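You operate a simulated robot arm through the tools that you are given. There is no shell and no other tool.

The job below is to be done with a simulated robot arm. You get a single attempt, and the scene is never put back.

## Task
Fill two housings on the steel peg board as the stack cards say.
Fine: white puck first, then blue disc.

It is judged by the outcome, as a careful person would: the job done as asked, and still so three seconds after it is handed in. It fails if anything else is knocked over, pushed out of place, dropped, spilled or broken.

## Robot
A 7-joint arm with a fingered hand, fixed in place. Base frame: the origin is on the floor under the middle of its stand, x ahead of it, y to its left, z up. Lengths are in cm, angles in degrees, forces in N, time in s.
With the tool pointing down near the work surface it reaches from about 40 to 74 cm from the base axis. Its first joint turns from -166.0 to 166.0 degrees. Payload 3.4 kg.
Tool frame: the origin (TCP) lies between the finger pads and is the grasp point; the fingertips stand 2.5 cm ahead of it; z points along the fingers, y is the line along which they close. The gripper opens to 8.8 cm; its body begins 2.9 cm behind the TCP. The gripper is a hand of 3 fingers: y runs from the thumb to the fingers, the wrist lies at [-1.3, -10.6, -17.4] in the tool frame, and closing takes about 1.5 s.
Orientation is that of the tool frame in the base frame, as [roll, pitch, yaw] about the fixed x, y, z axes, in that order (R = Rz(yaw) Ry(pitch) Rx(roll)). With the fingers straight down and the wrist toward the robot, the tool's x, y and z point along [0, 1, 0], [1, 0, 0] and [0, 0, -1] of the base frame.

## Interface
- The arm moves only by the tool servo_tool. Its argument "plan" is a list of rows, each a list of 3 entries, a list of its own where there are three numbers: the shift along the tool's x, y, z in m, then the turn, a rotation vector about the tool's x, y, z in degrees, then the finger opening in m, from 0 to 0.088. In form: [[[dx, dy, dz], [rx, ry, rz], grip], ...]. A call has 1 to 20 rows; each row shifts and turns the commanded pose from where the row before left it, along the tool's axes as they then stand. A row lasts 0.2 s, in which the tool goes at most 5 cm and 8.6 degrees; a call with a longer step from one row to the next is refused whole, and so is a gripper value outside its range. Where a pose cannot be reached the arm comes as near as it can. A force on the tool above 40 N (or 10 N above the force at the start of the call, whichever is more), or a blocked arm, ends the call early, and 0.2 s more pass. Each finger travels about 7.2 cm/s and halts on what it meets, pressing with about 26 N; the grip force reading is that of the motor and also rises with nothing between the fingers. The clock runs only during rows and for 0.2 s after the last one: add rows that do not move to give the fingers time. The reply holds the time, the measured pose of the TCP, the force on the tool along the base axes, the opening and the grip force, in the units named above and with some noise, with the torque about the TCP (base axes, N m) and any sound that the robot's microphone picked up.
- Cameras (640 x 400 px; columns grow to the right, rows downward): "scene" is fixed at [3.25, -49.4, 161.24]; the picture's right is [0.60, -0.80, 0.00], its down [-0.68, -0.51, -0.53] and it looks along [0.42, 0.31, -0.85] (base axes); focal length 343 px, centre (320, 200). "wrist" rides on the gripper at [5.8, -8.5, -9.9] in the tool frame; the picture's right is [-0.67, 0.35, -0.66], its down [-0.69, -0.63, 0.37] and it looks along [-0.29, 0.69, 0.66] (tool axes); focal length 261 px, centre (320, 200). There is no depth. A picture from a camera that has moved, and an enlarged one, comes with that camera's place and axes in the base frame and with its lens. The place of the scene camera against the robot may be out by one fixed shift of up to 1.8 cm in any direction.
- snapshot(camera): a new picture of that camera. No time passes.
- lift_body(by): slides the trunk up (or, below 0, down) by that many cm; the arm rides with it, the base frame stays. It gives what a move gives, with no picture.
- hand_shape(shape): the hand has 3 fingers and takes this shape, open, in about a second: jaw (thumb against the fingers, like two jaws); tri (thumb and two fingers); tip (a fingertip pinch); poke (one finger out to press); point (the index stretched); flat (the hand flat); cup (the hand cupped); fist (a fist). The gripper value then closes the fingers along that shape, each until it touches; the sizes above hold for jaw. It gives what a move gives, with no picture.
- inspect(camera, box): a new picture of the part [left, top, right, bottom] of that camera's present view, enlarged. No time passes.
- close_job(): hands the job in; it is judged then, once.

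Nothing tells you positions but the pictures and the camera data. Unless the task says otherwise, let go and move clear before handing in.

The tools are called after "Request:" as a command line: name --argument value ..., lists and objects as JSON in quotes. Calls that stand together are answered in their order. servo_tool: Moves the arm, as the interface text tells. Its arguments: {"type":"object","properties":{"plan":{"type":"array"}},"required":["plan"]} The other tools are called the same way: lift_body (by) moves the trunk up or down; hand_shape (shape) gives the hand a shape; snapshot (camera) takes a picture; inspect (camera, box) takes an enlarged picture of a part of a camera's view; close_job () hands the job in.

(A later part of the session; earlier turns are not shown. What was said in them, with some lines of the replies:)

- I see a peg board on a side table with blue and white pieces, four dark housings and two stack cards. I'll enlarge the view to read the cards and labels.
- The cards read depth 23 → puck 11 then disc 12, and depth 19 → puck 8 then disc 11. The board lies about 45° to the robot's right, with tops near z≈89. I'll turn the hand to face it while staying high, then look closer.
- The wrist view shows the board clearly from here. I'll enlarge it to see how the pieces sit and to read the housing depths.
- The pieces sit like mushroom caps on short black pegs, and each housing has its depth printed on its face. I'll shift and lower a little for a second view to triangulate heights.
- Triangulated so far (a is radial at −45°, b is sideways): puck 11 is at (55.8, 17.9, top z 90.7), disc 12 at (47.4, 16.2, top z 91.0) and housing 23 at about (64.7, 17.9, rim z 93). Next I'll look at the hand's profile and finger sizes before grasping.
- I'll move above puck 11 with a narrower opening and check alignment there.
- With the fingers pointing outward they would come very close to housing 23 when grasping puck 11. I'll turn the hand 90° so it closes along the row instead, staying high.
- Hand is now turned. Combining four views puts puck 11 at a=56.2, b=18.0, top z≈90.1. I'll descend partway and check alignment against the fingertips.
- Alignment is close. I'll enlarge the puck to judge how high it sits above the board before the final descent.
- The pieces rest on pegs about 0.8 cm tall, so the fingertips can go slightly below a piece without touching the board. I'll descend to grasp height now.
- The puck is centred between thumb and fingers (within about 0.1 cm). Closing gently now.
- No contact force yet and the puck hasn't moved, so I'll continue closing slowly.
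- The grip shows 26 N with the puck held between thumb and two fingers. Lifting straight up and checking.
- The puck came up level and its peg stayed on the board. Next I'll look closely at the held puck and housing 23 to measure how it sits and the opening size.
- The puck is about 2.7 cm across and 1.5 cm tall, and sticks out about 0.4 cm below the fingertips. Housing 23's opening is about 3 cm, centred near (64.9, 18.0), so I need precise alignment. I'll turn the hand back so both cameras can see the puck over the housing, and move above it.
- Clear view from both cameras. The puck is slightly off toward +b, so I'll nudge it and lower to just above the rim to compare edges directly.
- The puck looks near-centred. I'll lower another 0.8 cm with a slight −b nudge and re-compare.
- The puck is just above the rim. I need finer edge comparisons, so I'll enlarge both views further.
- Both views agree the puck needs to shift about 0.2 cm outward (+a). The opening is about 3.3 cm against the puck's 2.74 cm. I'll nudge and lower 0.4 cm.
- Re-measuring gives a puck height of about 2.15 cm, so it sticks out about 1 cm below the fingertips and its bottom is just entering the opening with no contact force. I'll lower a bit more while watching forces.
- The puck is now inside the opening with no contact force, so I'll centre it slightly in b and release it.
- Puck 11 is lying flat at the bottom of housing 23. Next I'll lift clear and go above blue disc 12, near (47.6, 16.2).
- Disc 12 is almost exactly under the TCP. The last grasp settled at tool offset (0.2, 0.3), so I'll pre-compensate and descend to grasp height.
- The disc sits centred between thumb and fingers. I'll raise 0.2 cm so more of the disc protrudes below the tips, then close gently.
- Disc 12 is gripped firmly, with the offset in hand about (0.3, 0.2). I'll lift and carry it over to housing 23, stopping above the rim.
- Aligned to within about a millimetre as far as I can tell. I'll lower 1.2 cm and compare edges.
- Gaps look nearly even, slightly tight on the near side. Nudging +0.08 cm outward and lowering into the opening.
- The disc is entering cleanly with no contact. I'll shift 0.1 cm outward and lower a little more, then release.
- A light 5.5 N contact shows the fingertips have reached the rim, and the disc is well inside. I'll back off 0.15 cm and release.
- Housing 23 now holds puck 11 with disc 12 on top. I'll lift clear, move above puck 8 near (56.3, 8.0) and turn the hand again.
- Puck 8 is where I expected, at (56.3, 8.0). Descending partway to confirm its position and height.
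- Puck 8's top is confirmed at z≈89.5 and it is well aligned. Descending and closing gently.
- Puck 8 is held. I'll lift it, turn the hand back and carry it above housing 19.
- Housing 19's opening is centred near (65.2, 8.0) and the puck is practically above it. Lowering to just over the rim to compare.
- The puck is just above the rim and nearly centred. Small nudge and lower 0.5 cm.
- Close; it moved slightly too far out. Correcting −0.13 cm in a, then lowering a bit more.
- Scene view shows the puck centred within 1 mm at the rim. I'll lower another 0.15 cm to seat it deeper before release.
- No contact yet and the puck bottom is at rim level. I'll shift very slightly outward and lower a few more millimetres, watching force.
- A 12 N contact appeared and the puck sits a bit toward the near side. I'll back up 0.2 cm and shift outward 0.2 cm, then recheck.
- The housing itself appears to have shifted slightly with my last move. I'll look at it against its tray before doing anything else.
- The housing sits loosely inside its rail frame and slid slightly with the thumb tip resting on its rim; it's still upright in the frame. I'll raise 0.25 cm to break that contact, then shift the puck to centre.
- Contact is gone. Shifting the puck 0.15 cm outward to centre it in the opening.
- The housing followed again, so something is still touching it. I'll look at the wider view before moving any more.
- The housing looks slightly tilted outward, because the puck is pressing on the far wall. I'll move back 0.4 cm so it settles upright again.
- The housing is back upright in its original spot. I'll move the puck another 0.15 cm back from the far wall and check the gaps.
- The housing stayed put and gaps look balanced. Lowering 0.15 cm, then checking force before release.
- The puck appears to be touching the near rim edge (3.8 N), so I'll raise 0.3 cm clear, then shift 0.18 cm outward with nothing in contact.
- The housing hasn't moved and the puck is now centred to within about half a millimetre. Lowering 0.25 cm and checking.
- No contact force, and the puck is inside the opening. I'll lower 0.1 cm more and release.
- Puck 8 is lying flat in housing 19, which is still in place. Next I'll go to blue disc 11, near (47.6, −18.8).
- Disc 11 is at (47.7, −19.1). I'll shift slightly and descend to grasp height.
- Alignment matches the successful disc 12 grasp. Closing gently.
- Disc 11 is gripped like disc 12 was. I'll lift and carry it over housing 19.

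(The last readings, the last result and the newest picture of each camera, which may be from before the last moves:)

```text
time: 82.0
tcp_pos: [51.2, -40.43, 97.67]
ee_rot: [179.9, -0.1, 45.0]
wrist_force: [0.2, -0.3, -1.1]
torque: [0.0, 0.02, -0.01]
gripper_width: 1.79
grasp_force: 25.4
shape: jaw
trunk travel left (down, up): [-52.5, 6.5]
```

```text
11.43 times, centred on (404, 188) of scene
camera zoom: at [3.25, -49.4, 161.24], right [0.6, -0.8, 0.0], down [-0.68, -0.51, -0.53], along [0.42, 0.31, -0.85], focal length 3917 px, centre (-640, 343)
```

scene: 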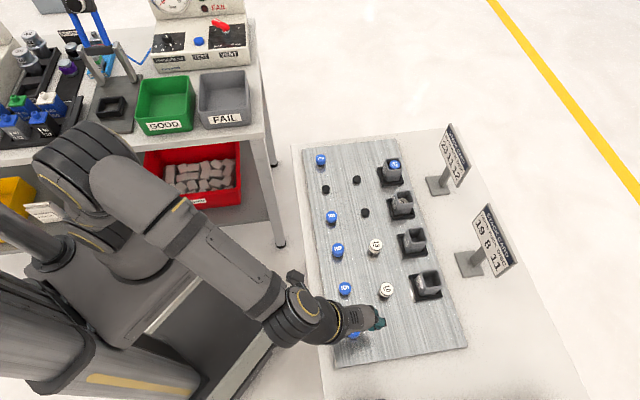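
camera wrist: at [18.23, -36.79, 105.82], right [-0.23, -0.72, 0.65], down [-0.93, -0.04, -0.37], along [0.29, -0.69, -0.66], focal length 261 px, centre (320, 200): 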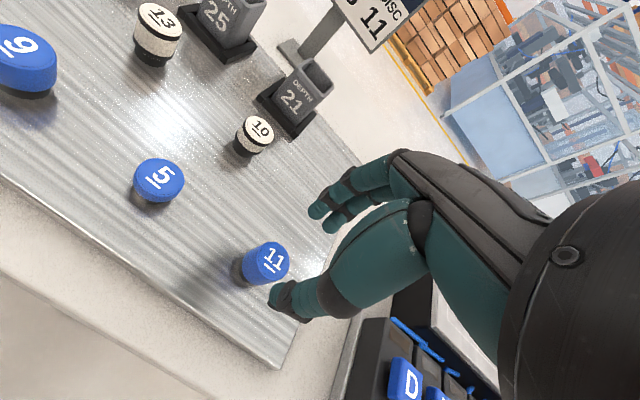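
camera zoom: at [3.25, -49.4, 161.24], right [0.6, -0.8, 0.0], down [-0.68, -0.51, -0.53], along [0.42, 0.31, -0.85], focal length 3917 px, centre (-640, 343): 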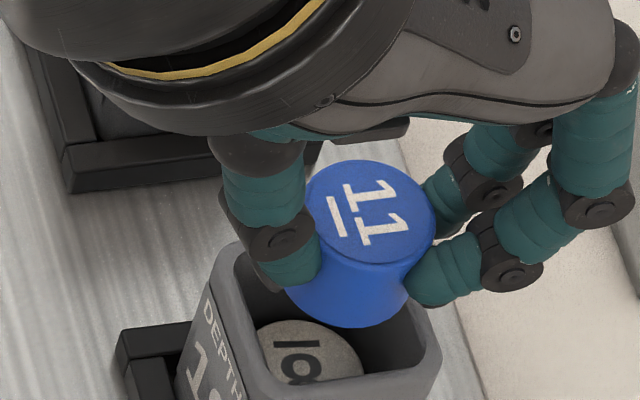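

Well positioned over housing 19. Lowering 1.3 cm and comparing edges.

Request:
servo_tool --plan '[[[0.0004, -0.0006, 0.006], [0, 0, 0], 0.012], [[0, 0, 0.006], [0, 0, 0], 0.012], [[0, 0, 0], [0, 0, 0], 0.012], [[0, 0, 0], [0, 0, 0], 0.012]]'

Request:
inspect --camera "wrist" --box '[245, 195, 335, 285]'

Request:
inspect --camera "scene" --box '[394, 180, 424, 204]'

```text
time: 83.0
tcp_pos: [51.12, -40.32, 96.47]
ee_rot: [179.8, -0.1, 44.9]
wrist_force: [0.3, 0.3, 0.6]
torque: [0.03, -0.02, 0.04]
gripper_width: 1.78
grasp_force: 25.6
shape: jaw
trunk travel left (down, up): [-52.5, 6.5]
```

```text
4.44 times, centred on (290, 240) of wrist
camera zoom: at [49.41, -30.37, 106.51], right [-0.23, -0.72, 0.65], down [-0.93, -0.04, -0.37], along [0.29, -0.69, -0.66], focal length 1158 px, centre (453, 22)
```

zoom: 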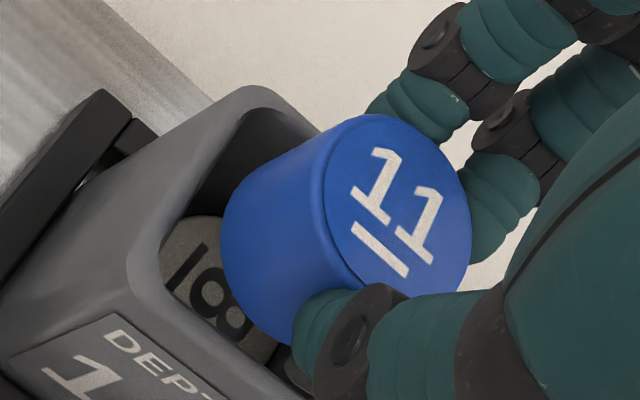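

```text
16.00 times, centred on (409, 192) of scene
camera zoom: at [3.25, -49.4, 161.24], right [0.6, -0.8, 0.0], down [-0.68, -0.51, -0.53], along [0.42, 0.31, -0.85], focal length 5483 px, centre (-1104, 328)
```

zoom: 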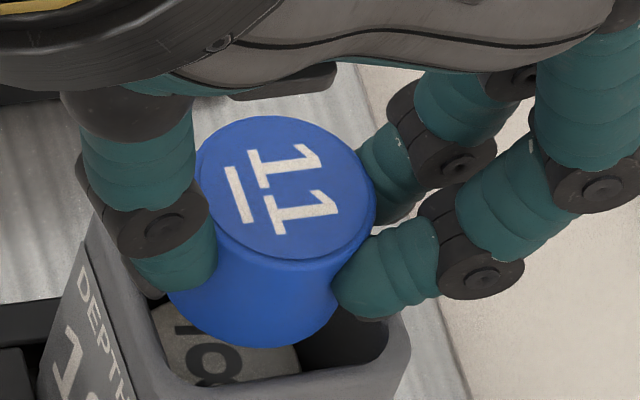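

Both views show the disc slightly toward −b. Nudging +0.14 cm in b and lowering 0.6 cm.

Request:
servo_tool --plan '[[[0.0014, 0.0006, 0], [0, 0, 0], 0.012], [[0, 0, 0.002], [0, 0, 0], 0.012], [[0, 0, 0.002], [0, 0, 0], 0.012], [[0, 0, 0.002], [0, 0, 0], 0.012], [[0, 0, 0], [0, 0, 0], 0.012], [[0, 0, 0], [0, 0, 0], 0.012]]'

Request:
inspect --camera "wrist" --box '[245, 195, 335, 285]'

Request:
inspect --camera "scene" --box '[394, 180, 424, 204]'

```text
time: 84.4
tcp_pos: [51.26, -40.29, 96.06]
ee_rot: [179.9, -0.1, 45.0]
wrist_force: [-0.7, 0.7, 0.3]
torque: [-0.01, 0.02, 0.01]
gripper_width: 1.77
grasp_force: 26.0
shape: jaw
trunk travel left (down, up): [-52.5, 6.5]
```

```text
4.44 times, centred on (290, 240) of wrist
camera zoom: at [49.53, -30.32, 105.95], right [-0.23, -0.72, 0.65], down [-0.93, -0.04, -0.37], along [0.29, -0.69, -0.66], focal length 1158 px, centre (453, 22)
```

zoom: 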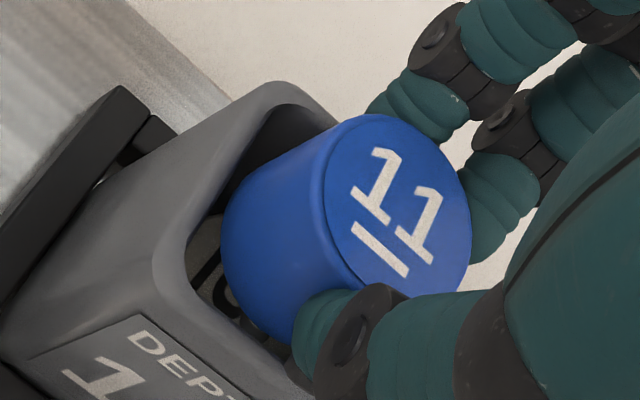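

```text
16.00 times, centred on (409, 192) of scene
camera zoom: at [3.25, -49.4, 161.24], right [0.6, -0.8, 0.0], down [-0.68, -0.51, -0.53], along [0.42, 0.31, -0.85], focal length 5483 px, centre (-1104, 328)
```

zoom: 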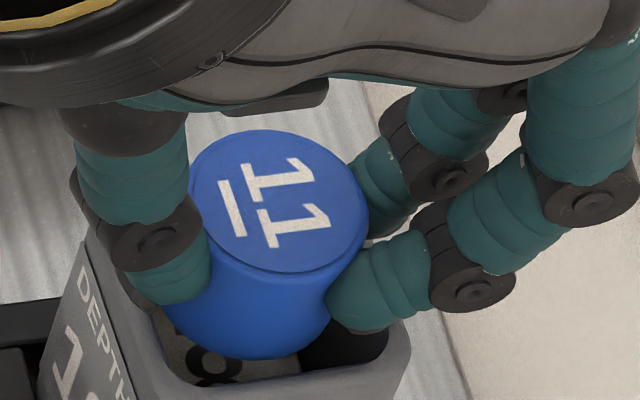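

No contact; the disc bottom is at rim level. A further +0.08 cm outward and 0.4 cm down.

Request:
servo_tool --plan '[[[0.0003, 0.0008, 0], [0, 0, 0], 0.012], [[0, 0, 0.002], [0, 0, 0], 0.012], [[0, 0, 0.002], [0, 0, 0], 0.012], [[0, 0, 0], [0, 0, 0], 0.012], [[0, 0, 0], [0, 0, 0], 0.012]]'

Request:
inspect --camera "wrist" --box '[245, 195, 335, 285]'

Request:
inspect --camera "scene" --box '[394, 180, 424, 204]'

```text
time: 85.6
tcp_pos: [51.38, -40.32, 95.68]
ee_rot: [-180.0, -0.1, 45.1]
wrist_force: [0.2, -0.1, 0.6]
torque: [0.01, -0.03, 0.02]
gripper_width: 1.76
grasp_force: 26.0
shape: jaw
trunk travel left (down, up): [-52.5, 6.5]
```

```text
4.44 times, centred on (290, 240) of wrist
camera zoom: at [49.54, -30.34, 105.58], right [-0.23, -0.72, 0.66], down [-0.93, -0.04, -0.37], along [0.29, -0.69, -0.66], focal length 1158 px, centre (453, 22)
```

zoom: 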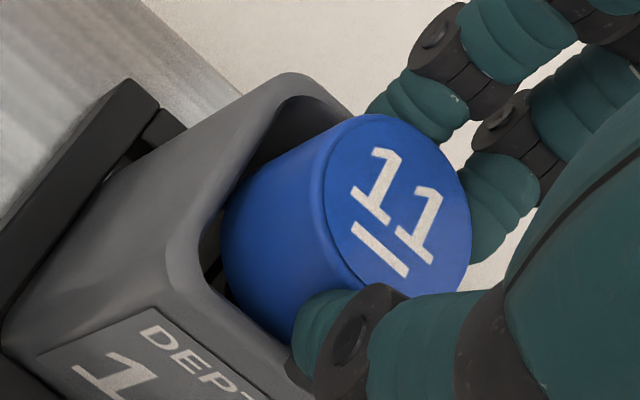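

```text
16.00 times, centred on (409, 192) of scene
camera zoom: at [3.25, -49.4, 161.24], right [0.6, -0.8, 0.0], down [-0.68, -0.51, -0.53], along [0.42, 0.31, -0.85], focal length 5483 px, centre (-1104, 328)
```

zoom: 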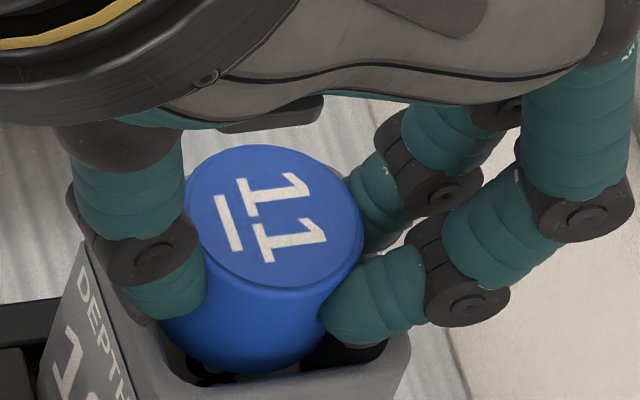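

The disc is inside the opening, with no contact and the housing unmoved. Lowering a hair more and releasing.

Request:
servo_tool --plan '[[[0, 0, 0.0012], [0, 0, 0], 0.012], [[0, 0, 0], [0, 0, 0], 0.012], [[0, 0, 0], [0, 0, 0], 0.034], [[0, 0, 0], [0, 0, 0], 0.034], [[0, 0, 0], [0, 0, 0], 0.034], [[0, 0, 0], [0, 0, 0], 0.034]]'

Request:
inspect --camera "wrist" --box '[245, 195, 335, 285]'

Request:
inspect --camera "scene" --box '[394, 180, 424, 204]'

```text
time: 87.0
tcp_pos: [51.29, -40.4, 95.56]
ee_rot: [179.9, 0.0, 45.0]
wrist_force: [0.1, 0.1, -0.2]
torque: [0.01, 0.03, 0.01]
gripper_width: 3.36
grasp_force: 0.1
shape: jaw
trunk travel left (down, up): [-52.5, 6.5]
```

```text
4.44 times, centred on (290, 240) of wrist
camera zoom: at [49.57, -30.32, 105.54], right [-0.23, -0.72, 0.66], down [-0.93, -0.04, -0.37], along [0.29, -0.69, -0.66], focal length 1158 px, centre (453, 22)
```

zoom: 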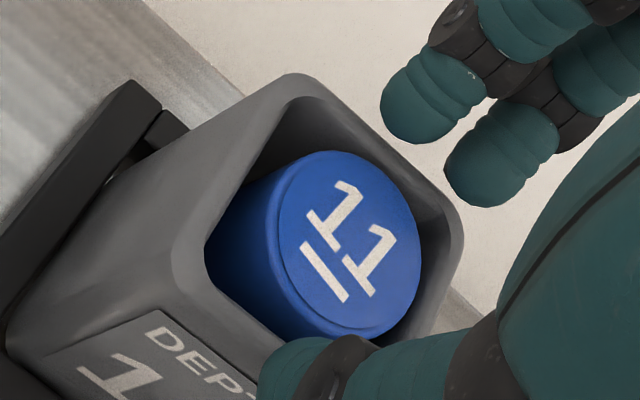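

```text
16.00 times, centred on (409, 192) of scene
camera zoom: at [3.25, -49.4, 161.24], right [0.6, -0.8, 0.0], down [-0.68, -0.51, -0.53], along [0.42, 0.31, -0.85], focal length 5483 px, centre (-1104, 328)
```

zoom: 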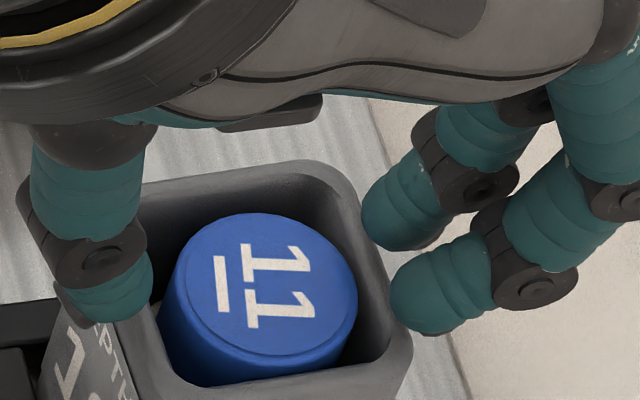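

Disc 11 sits on puck 8 in housing 19. I'll rise and retreat clear, then check the whole board.

Request:
servo_tool --plan '[[[0, 0, -0.01], [0, 0, 0], 0.036], [[0, 0, -0.02], [0, 0, 0], 0.036], [[0, 0, -0.03], [0, 0, 0], 0.044], [[0, 0, -0.04], [0, 0, 0], 0.044], [[0, -0.03, -0.03], [0, 0, 0], 0.044], [[0, -0.04, -0.02], [0, 0, 0], 0.044], [[0, -0.04, 0], [0, 0, 0], 0.044], [[0, -0.04, 0], [0, 0, 0], 0.044], [[0, -0.04, 0], [0, 0, 0], 0.044], [[0, -0.03, 0], [0, 0, 0], 0.044], [[0, 0, 0], [0, 0, 0], 0.044], [[0, 0, 0], [0, 0, 0], 0.044]]'

Request:
snapshot --camera "scene"

Request:
inspect --camera "scene" --box '[370, 150, 430, 230]'

Request:
snapshot --camera "wrist"

```text
time: 89.6
tcp_pos: [35.88, -24.79, 110.49]
ee_rot: [-179.9, -0.1, 45.0]
wrist_force: [0.2, 0.3, -0.2]
torque: [-0.02, 0.03, -0.01]
gripper_width: 4.37
grasp_force: 0.0
shape: jaw
trunk travel left (down, up): [-52.5, 6.5]
```

```text
taken
```

scene: 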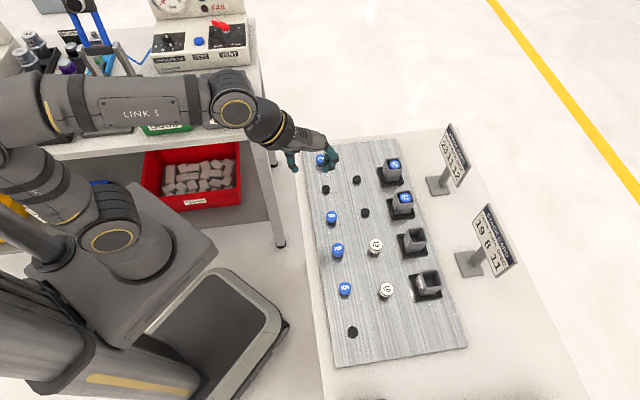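

```text
5.00 times, centred on (400, 190) of scene
camera zoom: at [3.25, -49.4, 161.24], right [0.6, -0.8, 0.0], down [-0.68, -0.51, -0.53], along [0.42, 0.31, -0.85], focal length 1714 px, centre (-80, 250)
```

zoom: 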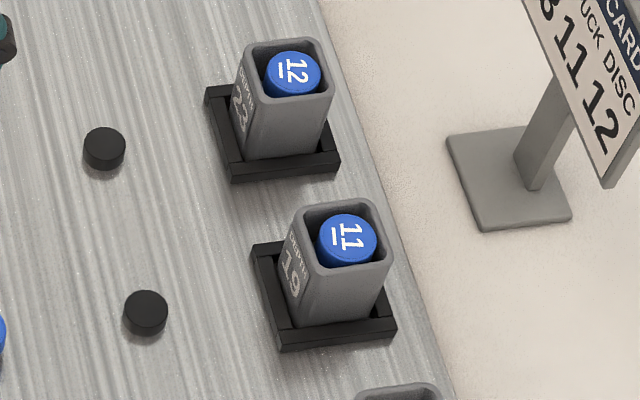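

```text
taken
camera wrist: at [34.07, -14.72, 120.43], right [-0.23, -0.72, 0.65], down [-0.93, -0.04, -0.37], along [0.29, -0.69, -0.66], focal length 261 px, centre (320, 200)
```

wrist: 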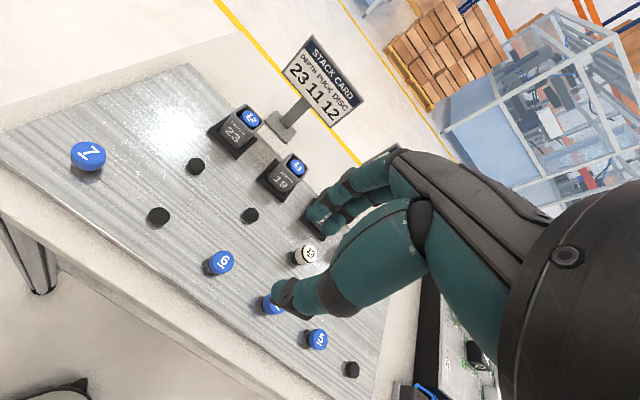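

Everything else looks untouched. One last close look at both filled housings for level and flush seating.

Request:
inspect --camera "wrist" --box '[200, 90, 330, 220]'

Request:
inspect --camera "scene" --box '[378, 152, 418, 214]'

Request:
inspect --camera "scene" --box '[300, 140, 460, 360]'

```text
3.08 times, centred on (265, 155) of wrist
camera zoom: at [34.07, -14.72, 120.43], right [-0.23, -0.72, 0.65], down [-0.93, -0.04, -0.37], along [0.29, -0.69, -0.66], focal length 802 px, centre (489, 338)
```

zoom: 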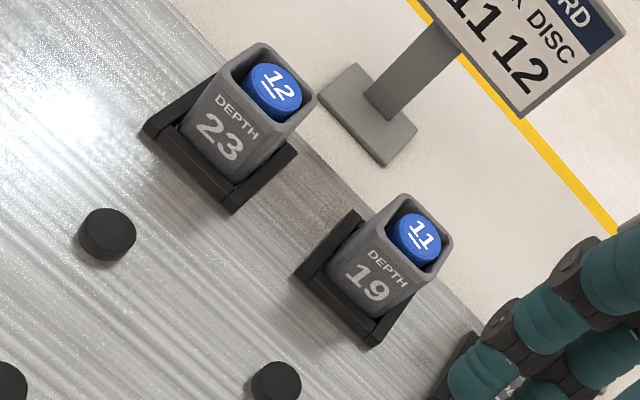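

```text
6.45 times, centred on (398, 183) of scene
camera zoom: at [3.25, -49.4, 161.24], right [0.6, -0.8, 0.0], down [-0.68, -0.51, -0.53], along [0.42, 0.31, -0.85], focal length 2211 px, centre (-183, 310)
```

zoom: 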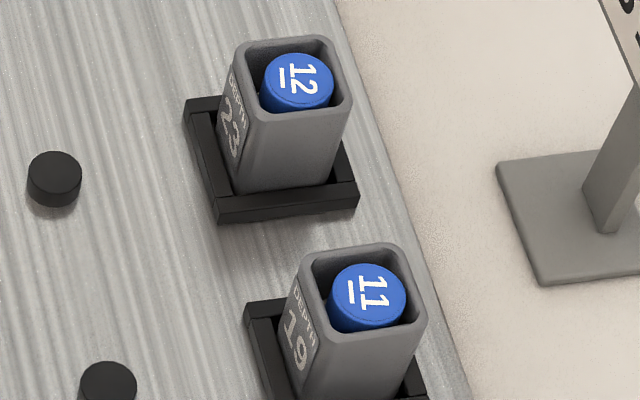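

```text
1.82 times, centred on (380, 250) of scene
camera zoom: at [3.25, -49.4, 161.24], right [0.6, -0.8, 0.0], down [-0.68, -0.51, -0.53], along [0.42, 0.31, -0.85], focal length 623 px, centre (211, 109)
```

zoom: 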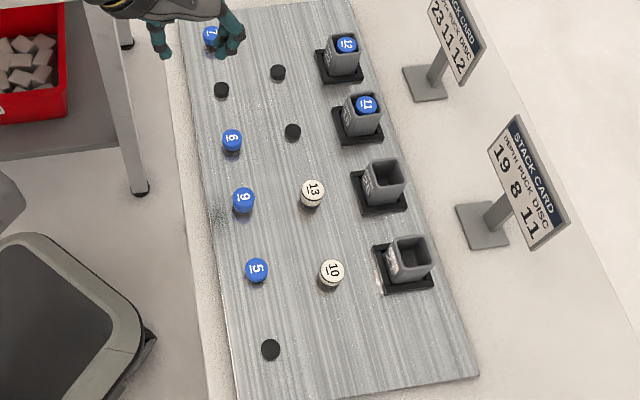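

Both housings are filled as the cards say: 23 holds puck 11 with disc 12 on top, and 19 holds puck 8 with disc 11 on top. Both stacks look level and flush, the other pieces are in place, and the hand is empty and clear. Handing in.

Request:
close_job

```text
The job is handed in.
```

Both housings are filled as the stack cards say, white puck first and then blue disc, and I've handed the job in.

| Housing | White puck (bottom) | Blue disc (top) |
|---|---|---|
| Depth 23 | 11 | 12 |
| Depth 19 | 8 | 11 |

- **Seating:** in the last pictures both discs look level and about flush with the housing rims.
- **Housing 19:** while I was lowering puck 8, the hand pushed this housing and it tilted slightly outward. I backed off and it settled upright. It may sit a little off its original spot, but it is still within its rail frame.
- **Everything else:** the remaining pucks, discs, housings and cards look undisturbed. The hand is empty and clear of the board.
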